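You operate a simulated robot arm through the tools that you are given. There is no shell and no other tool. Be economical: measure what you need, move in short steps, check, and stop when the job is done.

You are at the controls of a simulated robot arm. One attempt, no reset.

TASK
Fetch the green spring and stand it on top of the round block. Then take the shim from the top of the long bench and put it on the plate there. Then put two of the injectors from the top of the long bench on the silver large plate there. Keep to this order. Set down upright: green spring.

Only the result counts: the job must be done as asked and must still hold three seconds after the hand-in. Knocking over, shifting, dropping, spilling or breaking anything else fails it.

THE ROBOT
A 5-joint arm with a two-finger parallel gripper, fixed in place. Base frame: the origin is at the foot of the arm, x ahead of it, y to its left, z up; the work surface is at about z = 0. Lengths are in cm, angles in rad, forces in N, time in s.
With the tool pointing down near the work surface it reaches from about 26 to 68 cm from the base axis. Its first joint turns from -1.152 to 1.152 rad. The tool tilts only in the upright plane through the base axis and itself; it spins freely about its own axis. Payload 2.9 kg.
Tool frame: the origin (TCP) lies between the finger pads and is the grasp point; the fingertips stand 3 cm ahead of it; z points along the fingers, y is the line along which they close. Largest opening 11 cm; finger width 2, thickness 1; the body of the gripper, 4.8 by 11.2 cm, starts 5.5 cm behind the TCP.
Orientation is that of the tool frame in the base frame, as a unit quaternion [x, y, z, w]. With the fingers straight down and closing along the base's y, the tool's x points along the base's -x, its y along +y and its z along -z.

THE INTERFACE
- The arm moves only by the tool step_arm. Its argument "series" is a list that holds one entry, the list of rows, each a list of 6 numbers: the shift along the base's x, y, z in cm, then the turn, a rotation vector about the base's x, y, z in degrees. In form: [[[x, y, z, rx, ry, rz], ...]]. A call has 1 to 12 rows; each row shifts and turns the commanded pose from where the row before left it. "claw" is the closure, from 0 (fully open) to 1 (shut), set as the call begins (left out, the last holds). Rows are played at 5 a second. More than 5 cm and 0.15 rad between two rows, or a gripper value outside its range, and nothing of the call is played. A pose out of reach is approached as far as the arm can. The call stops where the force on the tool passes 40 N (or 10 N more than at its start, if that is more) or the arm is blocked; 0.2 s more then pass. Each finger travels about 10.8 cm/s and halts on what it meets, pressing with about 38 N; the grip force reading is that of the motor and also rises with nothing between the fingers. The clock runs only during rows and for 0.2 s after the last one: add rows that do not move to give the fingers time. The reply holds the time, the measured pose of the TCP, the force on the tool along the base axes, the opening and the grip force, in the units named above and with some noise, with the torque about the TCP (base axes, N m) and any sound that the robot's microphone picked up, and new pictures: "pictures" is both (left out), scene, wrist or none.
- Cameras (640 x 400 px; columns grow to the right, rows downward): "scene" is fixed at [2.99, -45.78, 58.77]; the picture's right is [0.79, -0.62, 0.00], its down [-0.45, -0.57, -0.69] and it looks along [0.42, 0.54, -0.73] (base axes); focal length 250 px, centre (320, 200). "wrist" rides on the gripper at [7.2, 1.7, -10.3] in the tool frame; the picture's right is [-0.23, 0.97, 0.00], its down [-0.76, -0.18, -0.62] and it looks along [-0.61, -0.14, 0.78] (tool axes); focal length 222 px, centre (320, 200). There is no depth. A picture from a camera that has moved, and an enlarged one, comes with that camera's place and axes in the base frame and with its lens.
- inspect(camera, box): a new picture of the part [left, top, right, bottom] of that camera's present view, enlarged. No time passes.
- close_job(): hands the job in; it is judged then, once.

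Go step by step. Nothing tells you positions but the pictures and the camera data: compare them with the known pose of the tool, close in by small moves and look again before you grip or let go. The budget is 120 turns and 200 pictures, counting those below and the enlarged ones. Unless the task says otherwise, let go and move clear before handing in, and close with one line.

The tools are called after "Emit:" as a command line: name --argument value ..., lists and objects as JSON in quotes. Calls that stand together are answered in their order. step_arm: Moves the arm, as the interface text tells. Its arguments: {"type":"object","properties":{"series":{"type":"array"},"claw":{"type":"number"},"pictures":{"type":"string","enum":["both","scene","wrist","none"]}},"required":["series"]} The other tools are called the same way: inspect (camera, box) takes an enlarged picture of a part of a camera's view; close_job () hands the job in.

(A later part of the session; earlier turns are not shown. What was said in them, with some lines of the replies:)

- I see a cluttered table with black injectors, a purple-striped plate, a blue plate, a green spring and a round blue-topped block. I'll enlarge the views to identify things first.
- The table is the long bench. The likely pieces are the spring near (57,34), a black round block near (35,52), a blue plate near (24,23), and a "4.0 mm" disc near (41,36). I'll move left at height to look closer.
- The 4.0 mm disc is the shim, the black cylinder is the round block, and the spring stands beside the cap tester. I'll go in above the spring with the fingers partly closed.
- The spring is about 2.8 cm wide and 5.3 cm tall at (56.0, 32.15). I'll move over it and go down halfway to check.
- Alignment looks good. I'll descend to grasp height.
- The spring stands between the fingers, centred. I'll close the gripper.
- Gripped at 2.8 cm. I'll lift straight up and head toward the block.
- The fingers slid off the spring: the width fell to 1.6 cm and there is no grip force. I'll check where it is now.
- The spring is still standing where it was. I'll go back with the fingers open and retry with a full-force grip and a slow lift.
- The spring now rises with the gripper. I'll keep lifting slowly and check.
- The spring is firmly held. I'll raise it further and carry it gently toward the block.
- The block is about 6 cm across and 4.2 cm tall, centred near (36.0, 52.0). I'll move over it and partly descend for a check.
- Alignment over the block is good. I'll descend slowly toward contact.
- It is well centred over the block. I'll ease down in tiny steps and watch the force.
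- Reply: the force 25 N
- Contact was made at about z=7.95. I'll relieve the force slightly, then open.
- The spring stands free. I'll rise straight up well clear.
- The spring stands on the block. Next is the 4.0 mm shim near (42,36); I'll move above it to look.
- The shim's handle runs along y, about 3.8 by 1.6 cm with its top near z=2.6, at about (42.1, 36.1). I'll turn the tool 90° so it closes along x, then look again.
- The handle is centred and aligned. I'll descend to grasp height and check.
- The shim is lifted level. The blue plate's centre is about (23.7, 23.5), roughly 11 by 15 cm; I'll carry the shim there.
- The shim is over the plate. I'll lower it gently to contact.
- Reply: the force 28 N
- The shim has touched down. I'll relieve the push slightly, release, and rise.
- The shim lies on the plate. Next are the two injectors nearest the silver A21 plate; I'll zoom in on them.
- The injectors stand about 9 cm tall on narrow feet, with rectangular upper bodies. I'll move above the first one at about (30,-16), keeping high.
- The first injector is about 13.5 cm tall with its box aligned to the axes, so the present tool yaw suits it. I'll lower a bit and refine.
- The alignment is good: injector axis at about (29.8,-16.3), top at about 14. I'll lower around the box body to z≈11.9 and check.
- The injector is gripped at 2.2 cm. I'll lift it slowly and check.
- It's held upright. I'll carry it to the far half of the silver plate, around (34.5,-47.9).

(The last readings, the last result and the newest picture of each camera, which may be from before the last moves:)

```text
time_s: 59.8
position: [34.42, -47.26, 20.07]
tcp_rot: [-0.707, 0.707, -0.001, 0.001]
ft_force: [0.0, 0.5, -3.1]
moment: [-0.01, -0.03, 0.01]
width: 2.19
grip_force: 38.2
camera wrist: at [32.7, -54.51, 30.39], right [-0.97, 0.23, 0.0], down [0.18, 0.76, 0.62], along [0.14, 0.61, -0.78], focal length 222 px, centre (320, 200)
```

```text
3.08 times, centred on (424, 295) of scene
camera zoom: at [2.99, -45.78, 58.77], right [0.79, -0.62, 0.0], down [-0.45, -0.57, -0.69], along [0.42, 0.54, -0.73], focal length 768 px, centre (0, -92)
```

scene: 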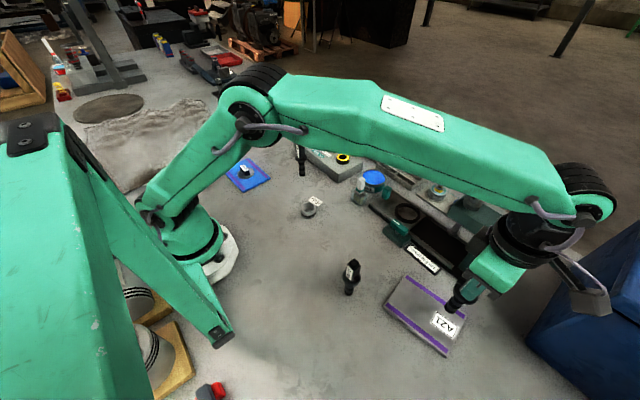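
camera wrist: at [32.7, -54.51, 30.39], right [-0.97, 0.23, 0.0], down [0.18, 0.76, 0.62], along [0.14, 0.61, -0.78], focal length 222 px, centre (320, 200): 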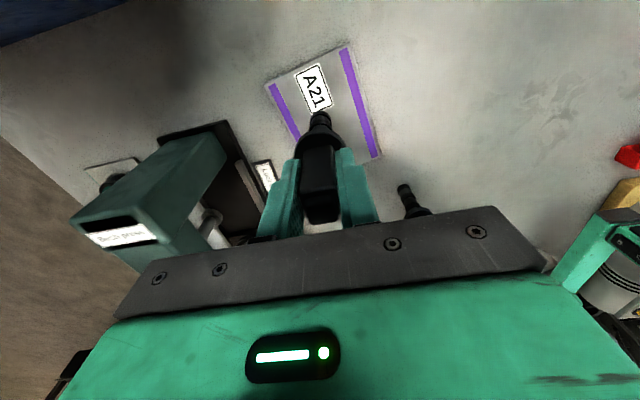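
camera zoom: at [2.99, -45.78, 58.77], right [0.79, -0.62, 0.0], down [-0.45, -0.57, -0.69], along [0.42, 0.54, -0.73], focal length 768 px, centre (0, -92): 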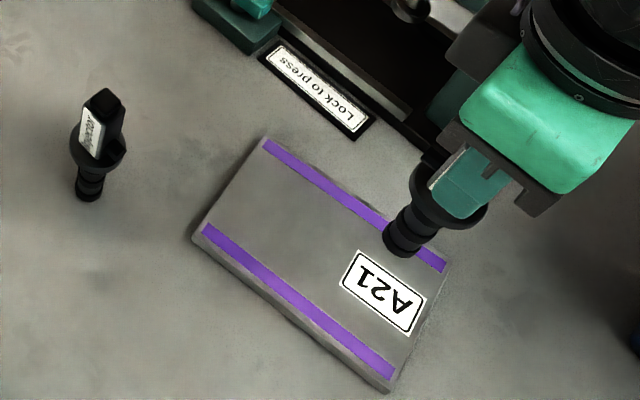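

The plate centre checks out at about (33.9,-44). I'll lower toward the plate.

Emit:
step_arm --series '[[[0.1, -0.3, -0.8, 0, 0, 0], [0, 0, -1.2, 0, 0, 0], [0, 0, -1.4, 0, 0, 0], [0, 0, -1.2, 0, 0, 0], [0, 0, -0.9, 0, 0, 0], [0, 0, -0.5, 0, 0, 0], [0, 0, 0, 0, 0, 0]]]'

Emit:
inspect --camera "scene" --box '[390, 270, 486, 350]'

Emit:
inspect --camera "wrist" --box '[240, 60, 400, 200]'

```text
time_s: 61.4
position: [34.61, -47.61, 14.21]
tcp_rot: [-0.707, 0.707, 0.0, 0.001]
ft_force: [0.2, -1.2, -3.1]
moment: [-0.03, 0.02, -0.01]
width: 2.18
grip_force: 38.0
camera wrist: at [32.88, -54.7, 24.39], right [-0.97, 0.23, 0.0], down [0.18, 0.76, 0.62], along [0.14, 0.61, -0.78], focal length 222 px, centre (320, 200)
```

scene: 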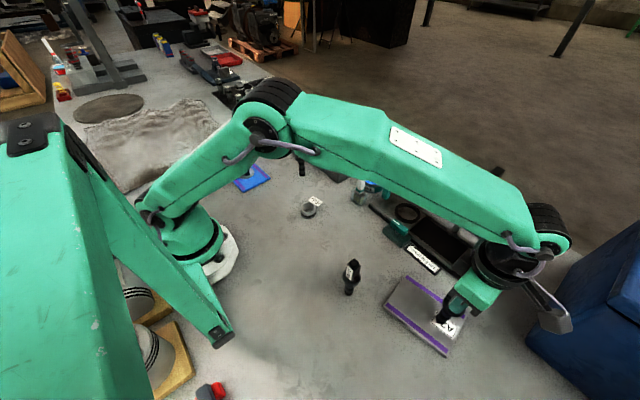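
wrist: 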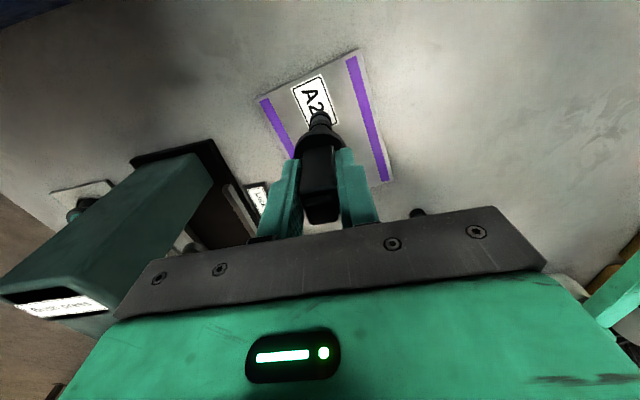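

```text
5.00 times, centred on (438, 310) of scene
camera zoom: at [2.99, -45.78, 58.77], right [0.79, -0.62, 0.0], down [-0.45, -0.57, -0.69], along [0.42, 0.54, -0.73], focal length 1248 px, centre (-270, -350)
```

zoom: 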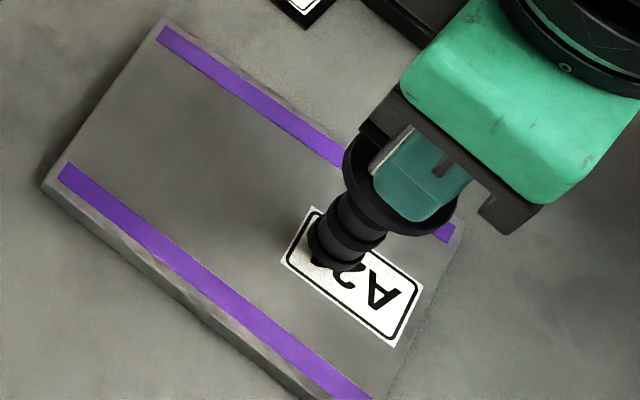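

```text
2.86 times, centred on (320, 130) of wrist
camera zoom: at [32.88, -54.7, 24.39], right [-0.97, 0.23, 0.0], down [0.18, 0.76, 0.62], along [0.14, 0.61, -0.78], focal length 635 px, centre (320, 400)
```

zoom: 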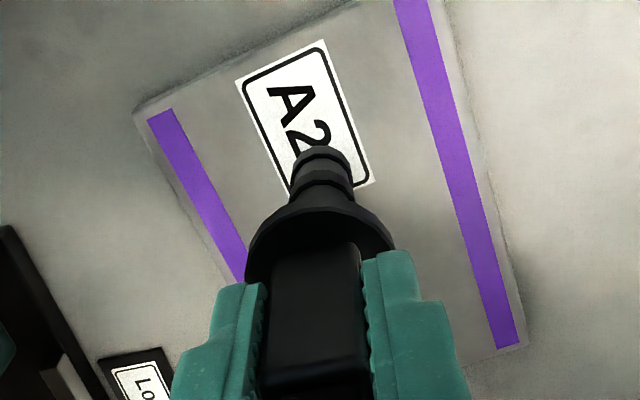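

The foot is over the plate. I'll descend to contact in small steps.

Emit:
step_arm --series '[[[0, 0, -0.4, 0, 0, 0], [0, 0, -0.4, 0, 0, 0], [0, 0, -0.2, 0, 0, 0], [0, 0, 0, 0, 0, 0]]]' --pictures "none"

Emit:
step_arm --series '[[[0, 0, -0.1, 0, 0, 0], [0, 0, -0.1, 0, 0, 0], [0, 0, 0, 0, 0, 0]]]' --pictures "none"

```text
time_s: 62.4
position: [34.52, -47.49, 13.06]
tcp_rot: [0.708, -0.706, 0.0, 0.0]
ft_force: [-0.4, -1.1, -3.5]
moment: [0.01, -0.01, -0.03]
width: 2.18
grip_force: 37.8
```

```text
time_s: 63.2
position: [34.64, -47.56, 12.97]
tcp_rot: [-0.707, 0.707, 0.001, 0.0]
ft_force: [-2.0, 4.7, 9.0]
moment: [0.61, 0.23, -0.01]
width: 2.14
grip_force: 38.1
```

Emit:
step_arm --series '[[[0, 0, 0.06, 0, 0, 0], [0, 0, 0, 0, 0, 0]]]' --pictures "none"

Emit:
inspect --camera "scene" --box '[390, 270, 486, 350]'

```text
time_s: 63.8
position: [34.61, -47.47, 13.09]
tcp_rot: [0.707, -0.707, 0.0, 0.0]
ft_force: [-1.7, 2.6, 10.2]
moment: [0.46, 0.26, -0.01]
width: 2.17
grip_force: 38.1
```

```text
5.00 times, centred on (438, 310) of scene
camera zoom: at [2.98, -45.77, 58.78], right [0.79, -0.62, 0.0], down [-0.45, -0.57, -0.69], along [0.42, 0.54, -0.73], focal length 1248 px, centre (-270, -350)
```

zoom: 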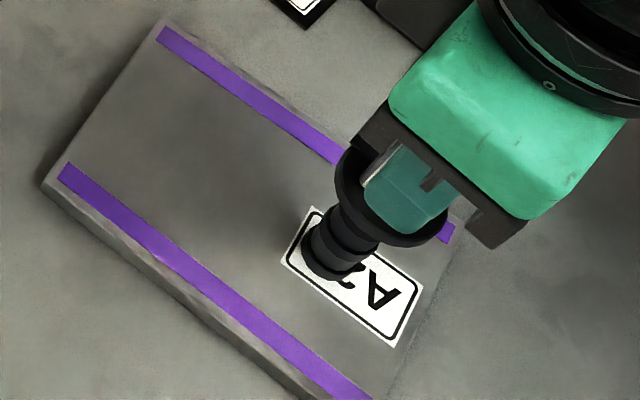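

Emit:
step_arm --series '[[[0, 0, 0.06, 0, 0, 0], [0, 0, 0, 0, 0, 0]]]' --pictures "none"

Emit:
step_arm --series '[[[0, 0, 0, 0, 0, 0], [0, 0, 0, 0, 0, 0], [0, 0, 0, 0, 0, 0]]]' --claw 0.5

Emit:
inspect --camera "scene" --box '[390, 270, 486, 350]'

```text
time_s: 64.4
position: [34.67, -47.61, 13.11]
tcp_rot: [0.707, -0.707, 0.001, 0.0]
ft_force: [1.0, -1.0, 5.2]
moment: [-0.06, -0.09, 0.0]
width: 2.19
grip_force: 38.3
```

```text
time_s: 65.2
position: [34.55, -47.59, 13.13]
tcp_rot: [0.707, -0.707, 0.0, 0.0]
ft_force: [-0.5, -0.1, -0.1]
moment: [0.02, 0.0, 0.03]
width: 5.53
grip_force: 0.1
camera wrist: at [32.85, -54.74, 23.33], right [-0.97, 0.23, 0.0], down [0.18, 0.76, 0.62], along [0.14, 0.61, -0.78], focal length 222 px, centre (320, 200)
```

scene: 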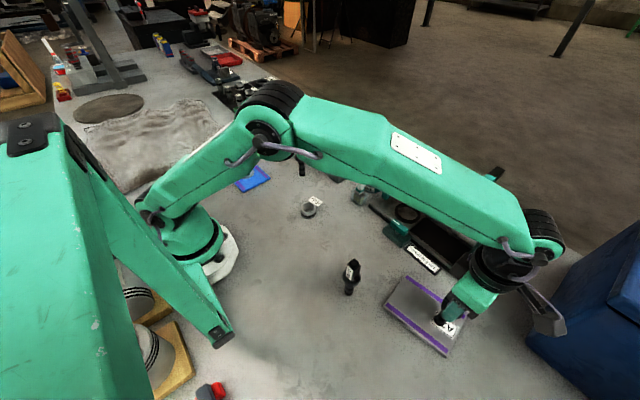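
wrist: 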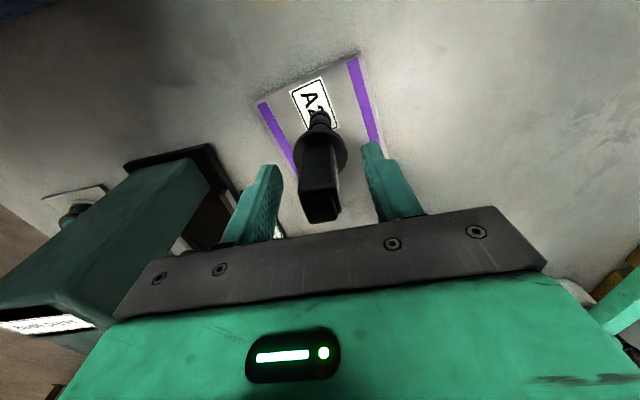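

```text
5.00 times, centred on (438, 310) of scene
camera zoom: at [2.99, -45.78, 58.77], right [0.79, -0.62, 0.0], down [-0.45, -0.57, -0.69], along [0.42, 0.54, -0.73], focal length 1248 px, centre (-270, -350)
```

zoom: 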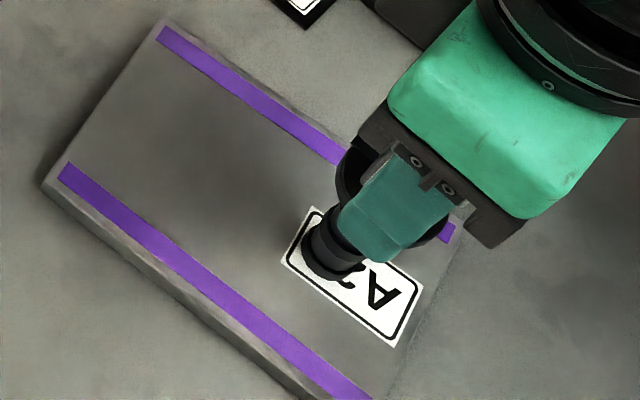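

The injector stands freely on the plate. I'll rise straight up, then move toward the second injector near (23.6,-30.4).

Emit:
step_arm --series '[[[0, 0, 1, 0, 0, 0], [0, 0, 2, 0, 0, 0], [0, 0, 3, 0, 0, 0], [0, 0, 3, 0, 0, 0], [0, 0, 2, 0, 0, 0], [-1.5, 3, 0, 0, 0, 0], [-2.2, 3.5, 0, 0, 0, 0], [-2.2, 3.5, 0, 0, 0, 0], [-2.2, 3.5, 0, 0, 0, 0], [-2.2, 3.5, 0, 0, 0, 0], [0, 0, 0, 0, 0, 0]]]'

Emit:
inspect --camera "wrist" --box '[220, 20, 420, 200]'

Emit:
inspect --camera "scene" --box '[390, 270, 486, 350]'

```text
time_s: 67.6
position: [24.37, -30.4, 24.15]
tcp_rot: [-0.707, 0.707, 0.0, 0.0]
ft_force: [-0.1, 1.1, 0.5]
moment: [0.0, 0.01, -0.01]
width: 5.49
grip_force: 0.0
camera wrist: at [22.68, -37.61, 34.32], right [-0.97, 0.23, 0.0], down [0.18, 0.76, 0.62], along [0.14, 0.61, -0.78], focal length 222 px, centre (320, 200)
```

scene: 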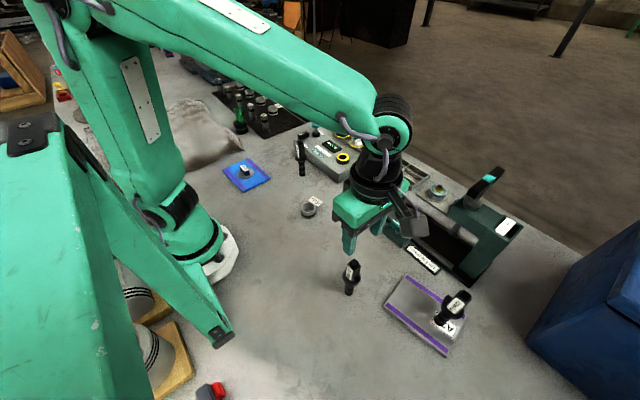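
wrist: 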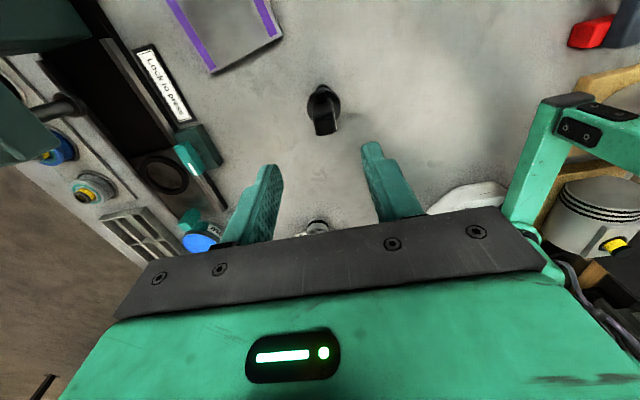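

```text
2.22 times, centred on (320, 110) of wrist
camera zoom: at [22.68, -37.61, 34.32], right [-0.97, 0.23, 0.0], down [0.18, 0.76, 0.62], along [0.14, 0.61, -0.78], focal length 494 px, centre (320, 400)
```

zoom: 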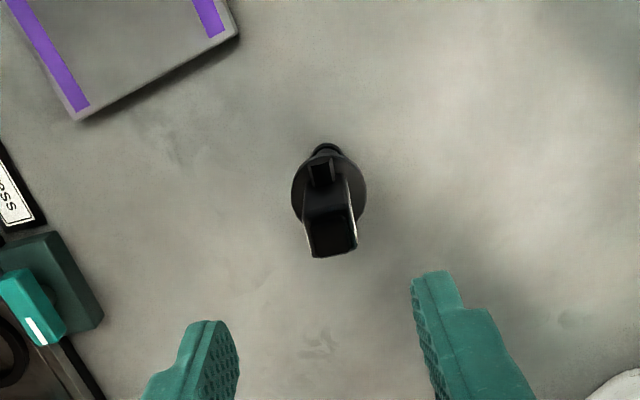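

```text
5.00 times, centred on (438, 310) of scene
camera zoom: at [2.98, -45.77, 58.77], right [0.79, -0.62, 0.0], down [-0.45, -0.57, -0.69], along [0.42, 0.54, -0.73], focal length 1248 px, centre (-270, -350)
```

zoom: 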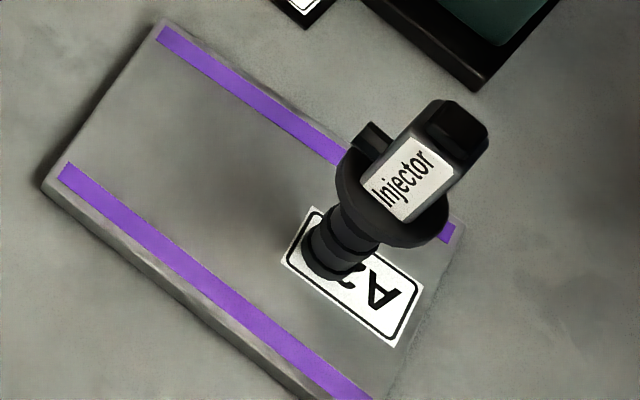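

The first injector stands on the plate. The second is at about (23.95,-30.2) with a similar orientation; I'll lower over it and refine.

Emit:
step_arm --series '[[[-0.4, 0.2, -2.5, 0, 0, 0], [0, 0, -2.7, 0, 0, 0], [0, 0, 0, 0, 0, 0]]]' --claw 0.45 --pictures "wrist"

Emit:
inspect --camera "wrist" --box '[240, 60, 400, 220]'

```text
time_s: 68.4
position: [23.97, -30.24, 18.9]
tcp_rot: [-0.707, 0.707, 0.0, 0.0]
ft_force: [-0.1, -0.2, 0.8]
moment: [-0.01, -0.02, 0.02]
width: 6.05
grip_force: 0.0
camera wrist: at [22.3, -37.42, 29.0], right [-0.97, 0.23, 0.0], down [0.18, 0.76, 0.62], along [0.14, 0.61, -0.78], focal length 222 px, centre (320, 200)
```

wrist: 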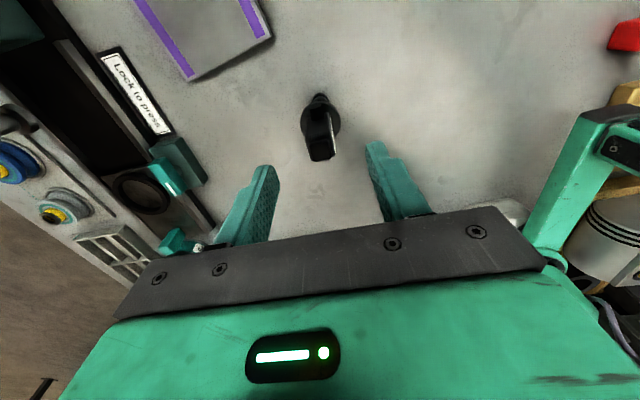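

```text
2.50 times, centred on (320, 140) of wrist
camera zoom: at [22.3, -37.42, 29.0], right [-0.97, 0.23, 0.0], down [0.18, 0.76, 0.62], along [0.14, 0.61, -0.78], focal length 555 px, centre (320, 350)
```

zoom: 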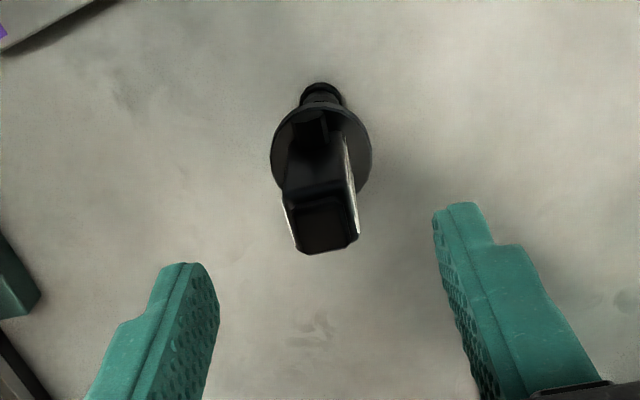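

Emit:
step_arm --series '[[[-0.1, 0, -2.5, 0, 0, 0], [0, 0, -2.5, 0, 0, 0], [0, 0, -1.9, 0, 0, 0], [0, 0, 0, 0, 0, 0]]]' --pictures "wrist"

Emit:
inspect --camera "scene" --box '[304, 240, 400, 300]'

```text
time_s: 69.4
position: [23.84, -30.23, 11.75]
tcp_rot: [-0.707, 0.707, 0.001, 0.0]
ft_force: [-0.6, -0.4, -0.4]
moment: [0.02, 0.03, 0.01]
width: 6.07
grip_force: 0.1
camera wrist: at [22.09, -37.52, 22.04], right [-0.97, 0.23, 0.0], down [0.18, 0.76, 0.62], along [0.14, 0.61, -0.78], focal length 222 px, centre (320, 200)
```

wrist: 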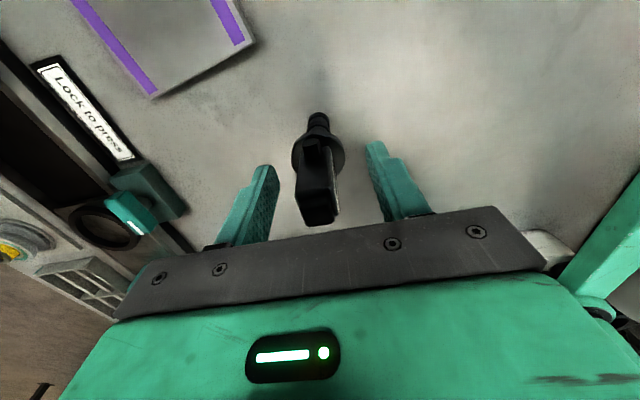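

```text
6.67 times, centred on (352, 270) of scene
camera zoom: at [2.99, -45.78, 58.77], right [0.79, -0.62, 0.0], down [-0.45, -0.57, -0.69], along [0.42, 0.54, -0.73], focal length 1664 px, centre (107, -267)
```

zoom: 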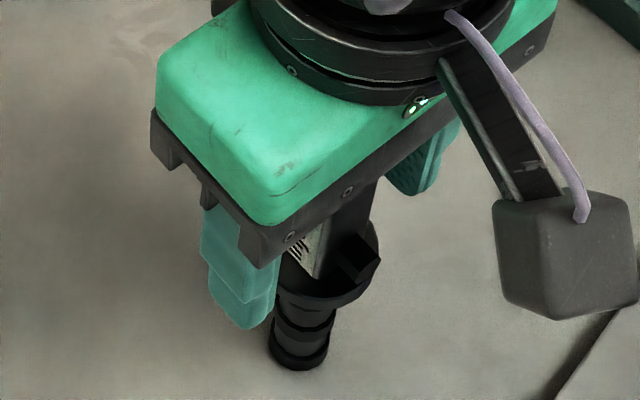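

The injector is between the fingers. I'll close and then lift slowly.

Emit:
step_arm --series '[[[0.1, 0, 0.15, 0, 0, 0], [0, 0, 0, 0, 0, 0]]]' --pictures "none"

Emit:
step_arm --series '[[[0, 0, 0, 0, 0, 0], [0, 0, 0, 0, 0, 0], [0, 0, 0, 0, 0, 0], [0, 0, 0, 0, 0, 0]]]' --claw 1.0 --pictures "none"

Emit:
step_arm --series '[[[0, 0, 0.2, 0, 0, 0], [0, 0, 0.4, 0, 0, 0], [0, 0, 0.7, 0, 0, 0], [0, 0, 1, 0, 0, 0], [0, 0, 1, 0, 0, 0], [0, 0, 1, 0, 0, 0], [0, 0, 1.2, 0, 0, 0], [0, 0, 1.2, 0, 0, 0], [0, 0, 1, 0, 0, 0], [0, 0, 0.5, 0, 0, 0], [0, 0, 0, 0, 0, 0]]]'

Emit:
inspect --camera "scene" --box '[304, 220, 432, 300]'

```text
time_s: 70.0
position: [23.95, -30.33, 11.99]
tcp_rot: [-0.707, 0.707, 0.0, 0.0]
ft_force: [0.8, 0.2, 0.6]
moment: [0.03, 0.0, 0.0]
width: 6.04
grip_force: 0.0
```

```text
time_s: 71.0
position: [23.8, -30.31, 12.12]
tcp_rot: [0.707, -0.707, -0.001, 0.0]
ft_force: [-0.4, -0.9, 4.0]
moment: [-0.09, 0.1, 0.01]
width: 2.18
grip_force: 37.9
```

```text
time_s: 73.4
position: [23.91, -30.4, 20.2]
tcp_rot: [0.707, -0.707, -0.001, 0.0]
ft_force: [0.7, 0.3, -2.7]
moment: [-0.04, 0.01, 0.0]
width: 2.17
grip_force: 37.6
camera wrist: at [22.11, -37.52, 30.64], right [-0.97, 0.23, 0.0], down [0.18, 0.76, 0.62], along [0.14, 0.61, -0.78], focal length 222 px, centre (320, 200)
```

scene: 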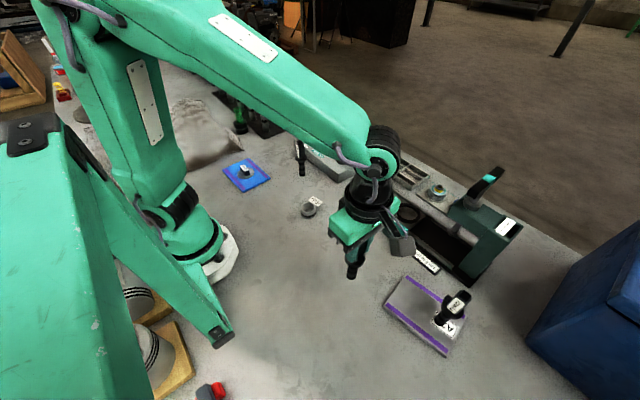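
wrist: 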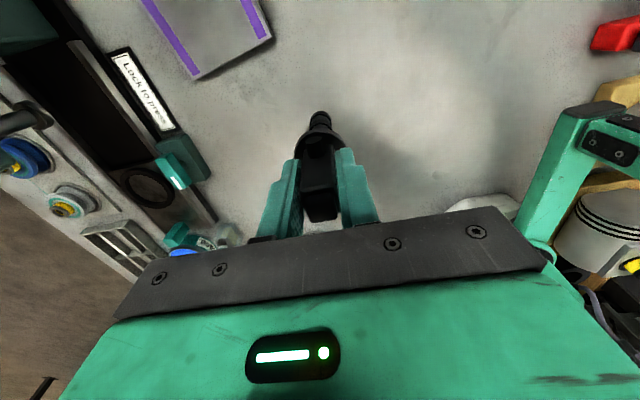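

```text
5.00 times, centred on (368, 260) of scene
camera zoom: at [2.99, -45.78, 58.77], right [0.79, -0.62, 0.0], down [-0.45, -0.57, -0.69], along [0.42, 0.54, -0.73], focal length 1248 px, centre (80, -100)
```

zoom: 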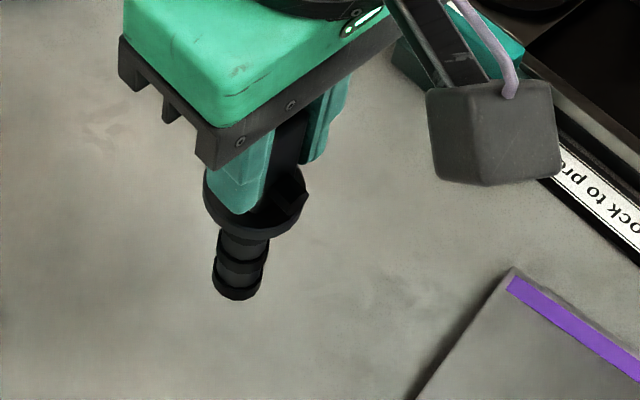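

Held upright. I'll carry it to the near half of the plate, around (33.2,-39.8).

Emit:
step_arm --series '[[[0.6, -0.6, 0, 0, 0, 0], [1.2, -1.2, 0, 0, 0, 0], [1.6, -1.6, 0, 0, 0, 0], [1.8, -1.8, 0, 0, 0, 0], [1.8, -1.8, 0, 0, 0, 0], [1.3, -1.4, 0, 0, 0, 0], [0.7, -0.7, 0, 0, 0, 0], [0.3, -0.3, 0, 0, 0, 0], [0, 0, 0, 0, 0, 0]]]'

Emit:
inspect --camera "scene" --box '[374, 240, 486, 350]'

Emit:
inspect --camera "wrist" --box '[220, 0, 420, 180]'

```text
time_s: 75.4
position: [33.33, -39.82, 20.29]
tcp_rot: [0.707, -0.707, 0.0, 0.0]
ft_force: [0.3, -0.2, -3.1]
moment: [0.0, 0.03, -0.02]
width: 2.18
grip_force: 38.1
camera wrist: at [31.52, -47.0, 30.57], right [-0.97, 0.23, 0.0], down [0.18, 0.76, 0.62], along [0.14, 0.61, -0.78], focal length 222 px, centre (320, 200)
```

scene: 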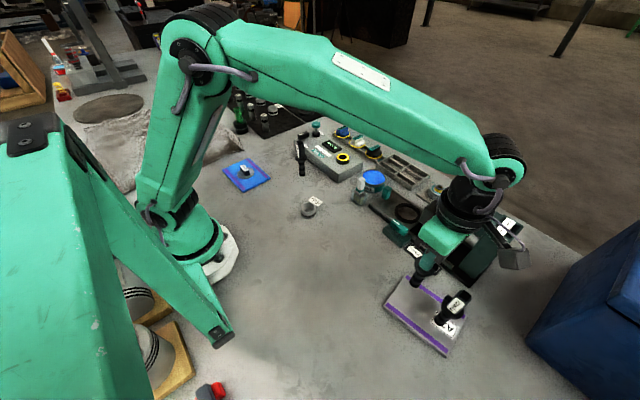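
wrist: 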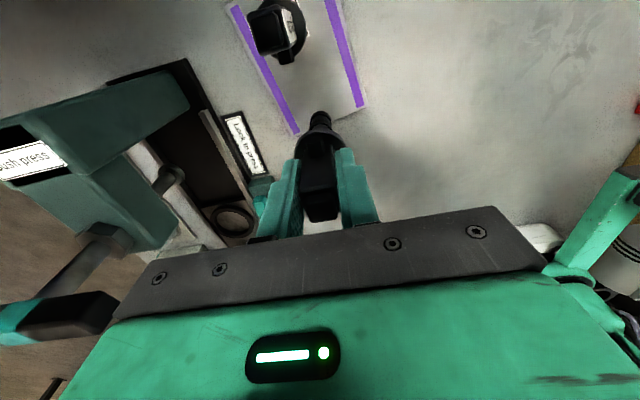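

```text
3.64 times, centred on (430, 295) of scene
camera zoom: at [2.99, -45.78, 58.77], right [0.79, -0.62, 0.0], down [-0.45, -0.57, -0.69], along [0.42, 0.54, -0.73], focal length 908 px, centre (-80, -146)
```

zoom: 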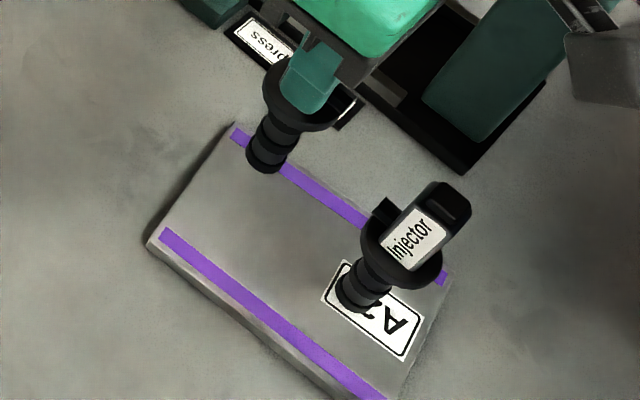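

```text
2.22 times, centred on (320, 90) of wrist
camera zoom: at [31.52, -47.0, 30.57], right [-0.97, 0.23, 0.0], down [0.18, 0.76, 0.62], along [0.14, 0.61, -0.78], focal length 494 px, centre (320, 444)
```

zoom: 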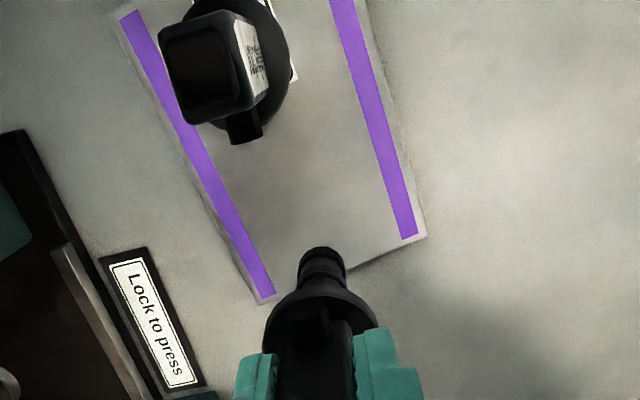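

The plate's near edge is at about y=-36.5, so the target (33.3,-40.1) leaves good margin. I'll lower now.

Emit:
step_arm --series '[[[0, -0.3, -0.8, 0, 0, 0], [0, 0, -1.2, 0, 0, 0], [0, 0, -1.4, 0, 0, 0], [0, 0, -1.2, 0, 0, 0], [0, 0, -0.9, 0, 0, 0], [0, 0, -0.5, 0, 0, 0], [0, 0, 0, 0, 0, 0]]]'

Emit:
inspect --camera "scene" --box '[374, 250, 486, 350]'

```text
time_s: 77.0
position: [33.24, -40.01, 14.34]
tcp_rot: [0.707, -0.707, 0.001, 0.0]
ft_force: [-0.9, 0.8, -3.3]
moment: [-0.01, 0.01, 0.0]
width: 2.19
grip_force: 37.6
camera wrist: at [31.5, -47.2, 24.6], right [-0.97, 0.23, 0.0], down [0.18, 0.76, 0.62], along [0.14, 0.61, -0.78], focal length 222 px, centre (320, 200)
```

scene: 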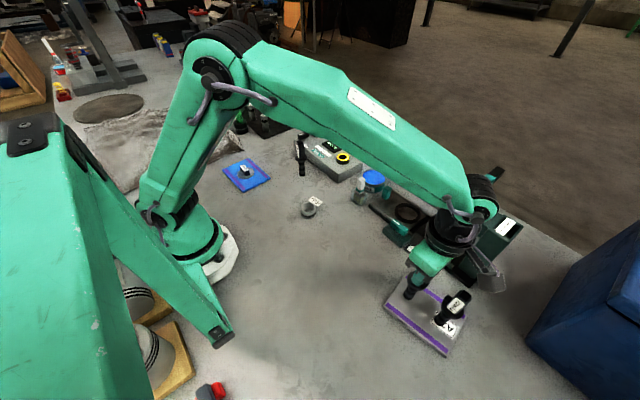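
wrist: 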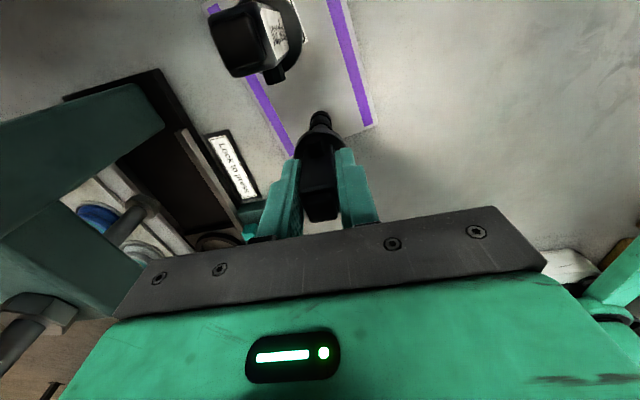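

```text
4.00 times, centred on (430, 300) of scene
camera zoom: at [2.99, -45.78, 58.77], right [0.79, -0.62, 0.0], down [-0.45, -0.57, -0.69], along [0.42, 0.54, -0.73], focal length 998 px, centre (-120, -200)
```

zoom: 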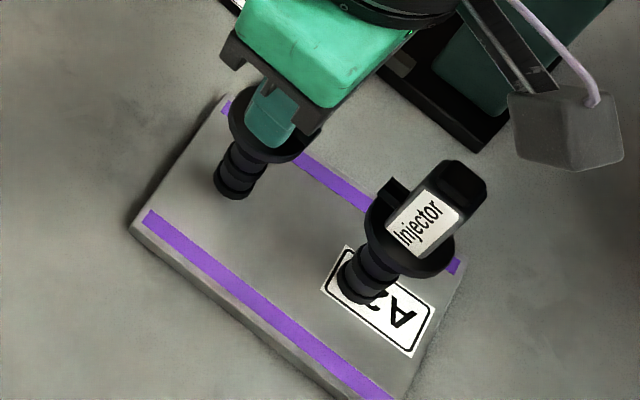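

Emit:
step_arm --series '[[[0, 0, -0.4, 0, 0, 0], [0, 0, -0.4, 0, 0, 0], [0, 0, -0.2, 0, 0, 0], [0, 0, 0, 0, 0, 0]]]' --pictures "none"

Emit:
step_arm --series '[[[0, 0, -0.1, 0, 0, 0], [0, 0, 0, 0, 0, 0]]]' --pictures "none"

Emit:
step_arm --series '[[[0, 0, -0.08, 0, 0, 0], [0, 0, 0, 0, 0, 0]]]' --pictures "none"

```text
time_s: 78.0
position: [33.23, -40.07, 13.38]
tcp_rot: [0.707, -0.707, -0.001, 0.0]
ft_force: [1.2, -0.1, -4.3]
moment: [-0.01, -0.02, -0.01]
width: 2.19
grip_force: 37.6
```

```text
time_s: 78.6
position: [33.29, -40.05, 13.26]
tcp_rot: [-0.707, 0.707, 0.0, 0.001]
ft_force: [-0.7, 1.9, 3.2]
moment: [0.25, 0.17, -0.01]
width: 2.16
grip_force: 38.1
```

```text
time_s: 79.2
position: [33.23, -40.03, 13.33]
tcp_rot: [-0.707, 0.707, -0.002, 0.0]
ft_force: [-2.3, 6.6, 17.0]
moment: [0.79, 0.24, 0.01]
width: 2.19
grip_force: 37.7
```

Contact is made. I'll relieve to near zero force, release, and rise.

Emit:
step_arm --series '[[[0, 0, 0.1, 0, 0, 0], [0, 0, 0, 0, 0, 0]]]' --pictures "none"

Emit:
inspect --camera "scene" --box '[374, 250, 486, 350]'

```text
time_s: 79.8
position: [33.23, -40.06, 13.23]
tcp_rot: [0.707, -0.707, 0.001, 0.001]
ft_force: [-0.7, 2.0, 11.7]
moment: [0.35, 0.09, 0.03]
width: 2.2
grip_force: 38.0
```

```text
4.00 times, centred on (430, 300) of scene
camera zoom: at [2.98, -45.77, 58.78], right [0.79, -0.62, 0.0], down [-0.45, -0.57, -0.69], along [0.42, 0.54, -0.73], focal length 998 px, centre (-120, -200)
```

zoom: 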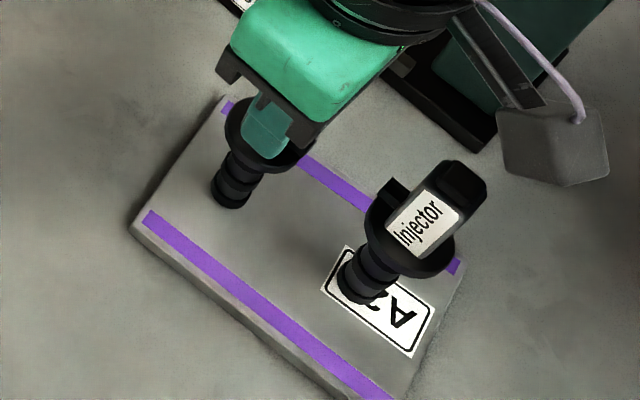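

Emit:
step_arm --series '[[[0, 0, 0.06, 0, 0, 0], [0, 0, 0, 0, 0, 0]]]' --pictures "none"

Emit:
step_arm --series '[[[0, 0, 0, 0, 0, 0], [0, 0, 0, 0, 0, 0], [0, 0, 0, 0, 0, 0]]]' --claw 0.5 --pictures "wrist"

Emit:
step_arm --series '[[[0, 0, 1, 0, 0, 0], [0, 0, 2, 0, 0, 0], [0, 0, 3, 0, 0, 0], [0, 0, 3, 0, 0, 0], [0, 0, 3, 0, 0, 0], [0, 2, 0, 0, 0, 0], [0, 3.5, 0, 0, 0, 0], [0, 4, 0, 0, 0, 0], [0, 4, 0, 0, 0, 0], [0, 4, 0, 0, 0, 0], [0, 4, 0, 0, 0, 0], [0, 0, 0, 0, 0, 0]]]'

Emit:
inspect --camera "scene" --box '[374, 250, 486, 350]'

Emit:
inspect --camera "scene" --box '[200, 90, 360, 200]'

```text
time_s: 80.4
position: [33.09, -40.07, 13.27]
tcp_rot: [0.707, -0.707, 0.0, 0.001]
ft_force: [1.6, -2.3, 2.1]
moment: [-0.27, -0.18, 0.03]
width: 2.18
grip_force: 38.1
```

```text
time_s: 81.2
position: [33.15, -40.11, 13.33]
tcp_rot: [-0.707, 0.707, 0.0, 0.001]
ft_force: [-0.2, -0.4, -0.5]
moment: [-0.01, 0.0, -0.01]
width: 5.5
grip_force: 0.1
camera wrist: at [31.48, -47.25, 23.56], right [-0.97, 0.23, 0.0], down [0.18, 0.76, 0.62], along [0.14, 0.61, -0.78], focal length 222 px, centre (320, 200)
```

wrist: 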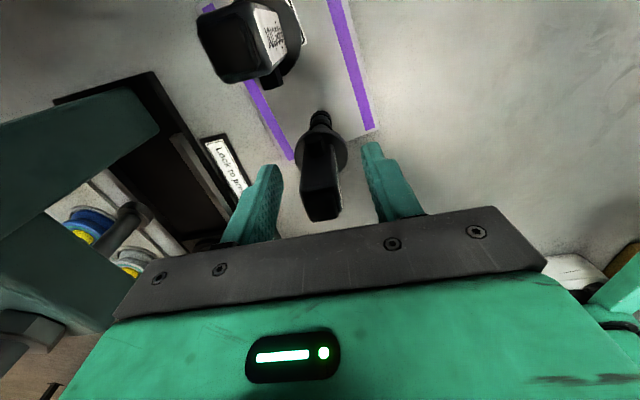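

```text
time_s: 83.8
position: [33.16, -18.41, 25.21]
tcp_rot: [0.707, -0.707, 0.0, -0.001]
ft_force: [0.3, 0.2, -0.7]
moment: [-0.02, -0.03, 0.01]
width: 5.5
grip_force: 0.0
camera wrist: at [31.41, -25.65, 35.49], right [-0.97, 0.23, 0.0], down [0.18, 0.76, 0.62], along [0.14, 0.61, -0.78], focal length 222 px, centre (320, 200)
```

scene: 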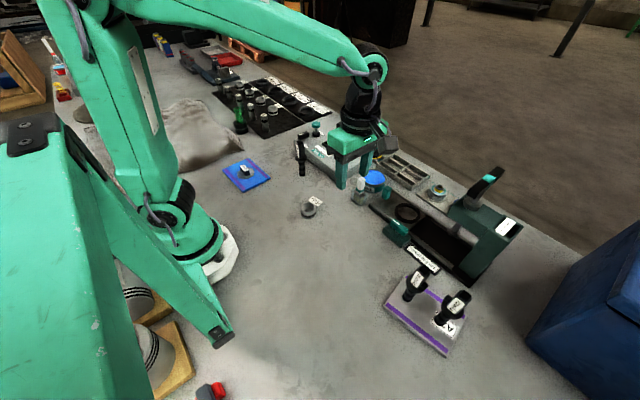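
wrist: 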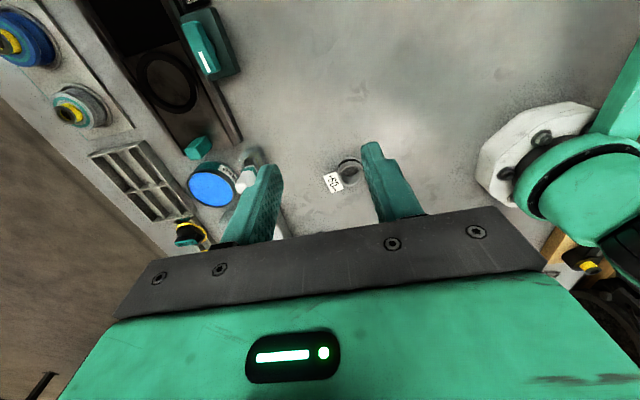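

```text
4.00 times, centred on (430, 300) of scene
camera zoom: at [2.99, -45.77, 58.77], right [0.79, -0.62, 0.0], down [-0.45, -0.57, -0.69], along [0.42, 0.54, -0.73], focal length 998 px, centre (-120, -200)
```

zoom: 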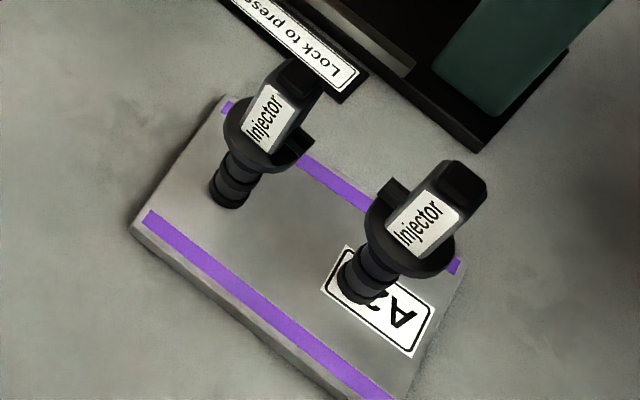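

```text
3.64 times, centred on (280, 145) of scene
camera zoom: at [2.99, -45.77, 58.77], right [0.79, -0.62, 0.0], down [-0.45, -0.57, -0.69], along [0.42, 0.54, -0.73], focal length 908 px, centre (466, 400)
```

zoom: 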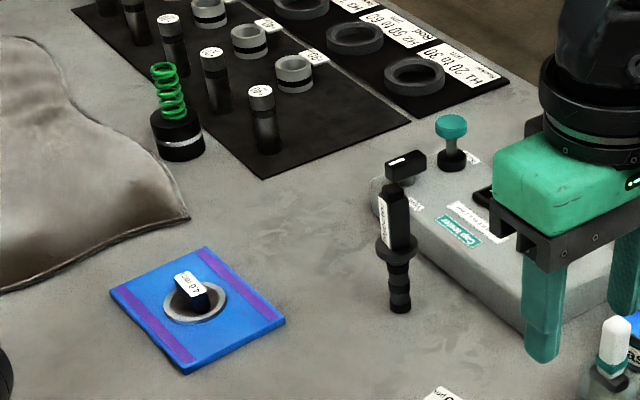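

Everything is in place: the spring stands on the round block, the shim is on the blue plate, and both injectors stand on the silver plate. The arm is clear, so I'm handing in.

Emit:
close_job

```text
The job is handed in.
```

The job is handed in and everything was in place in the last pictures. The green spring stands upright on the round block, the 4.0 mm shim is on the blue plate, and two injectors stand on the silver A21 plate. The first lift of the spring slipped off and left it standing where it was; the second try held.
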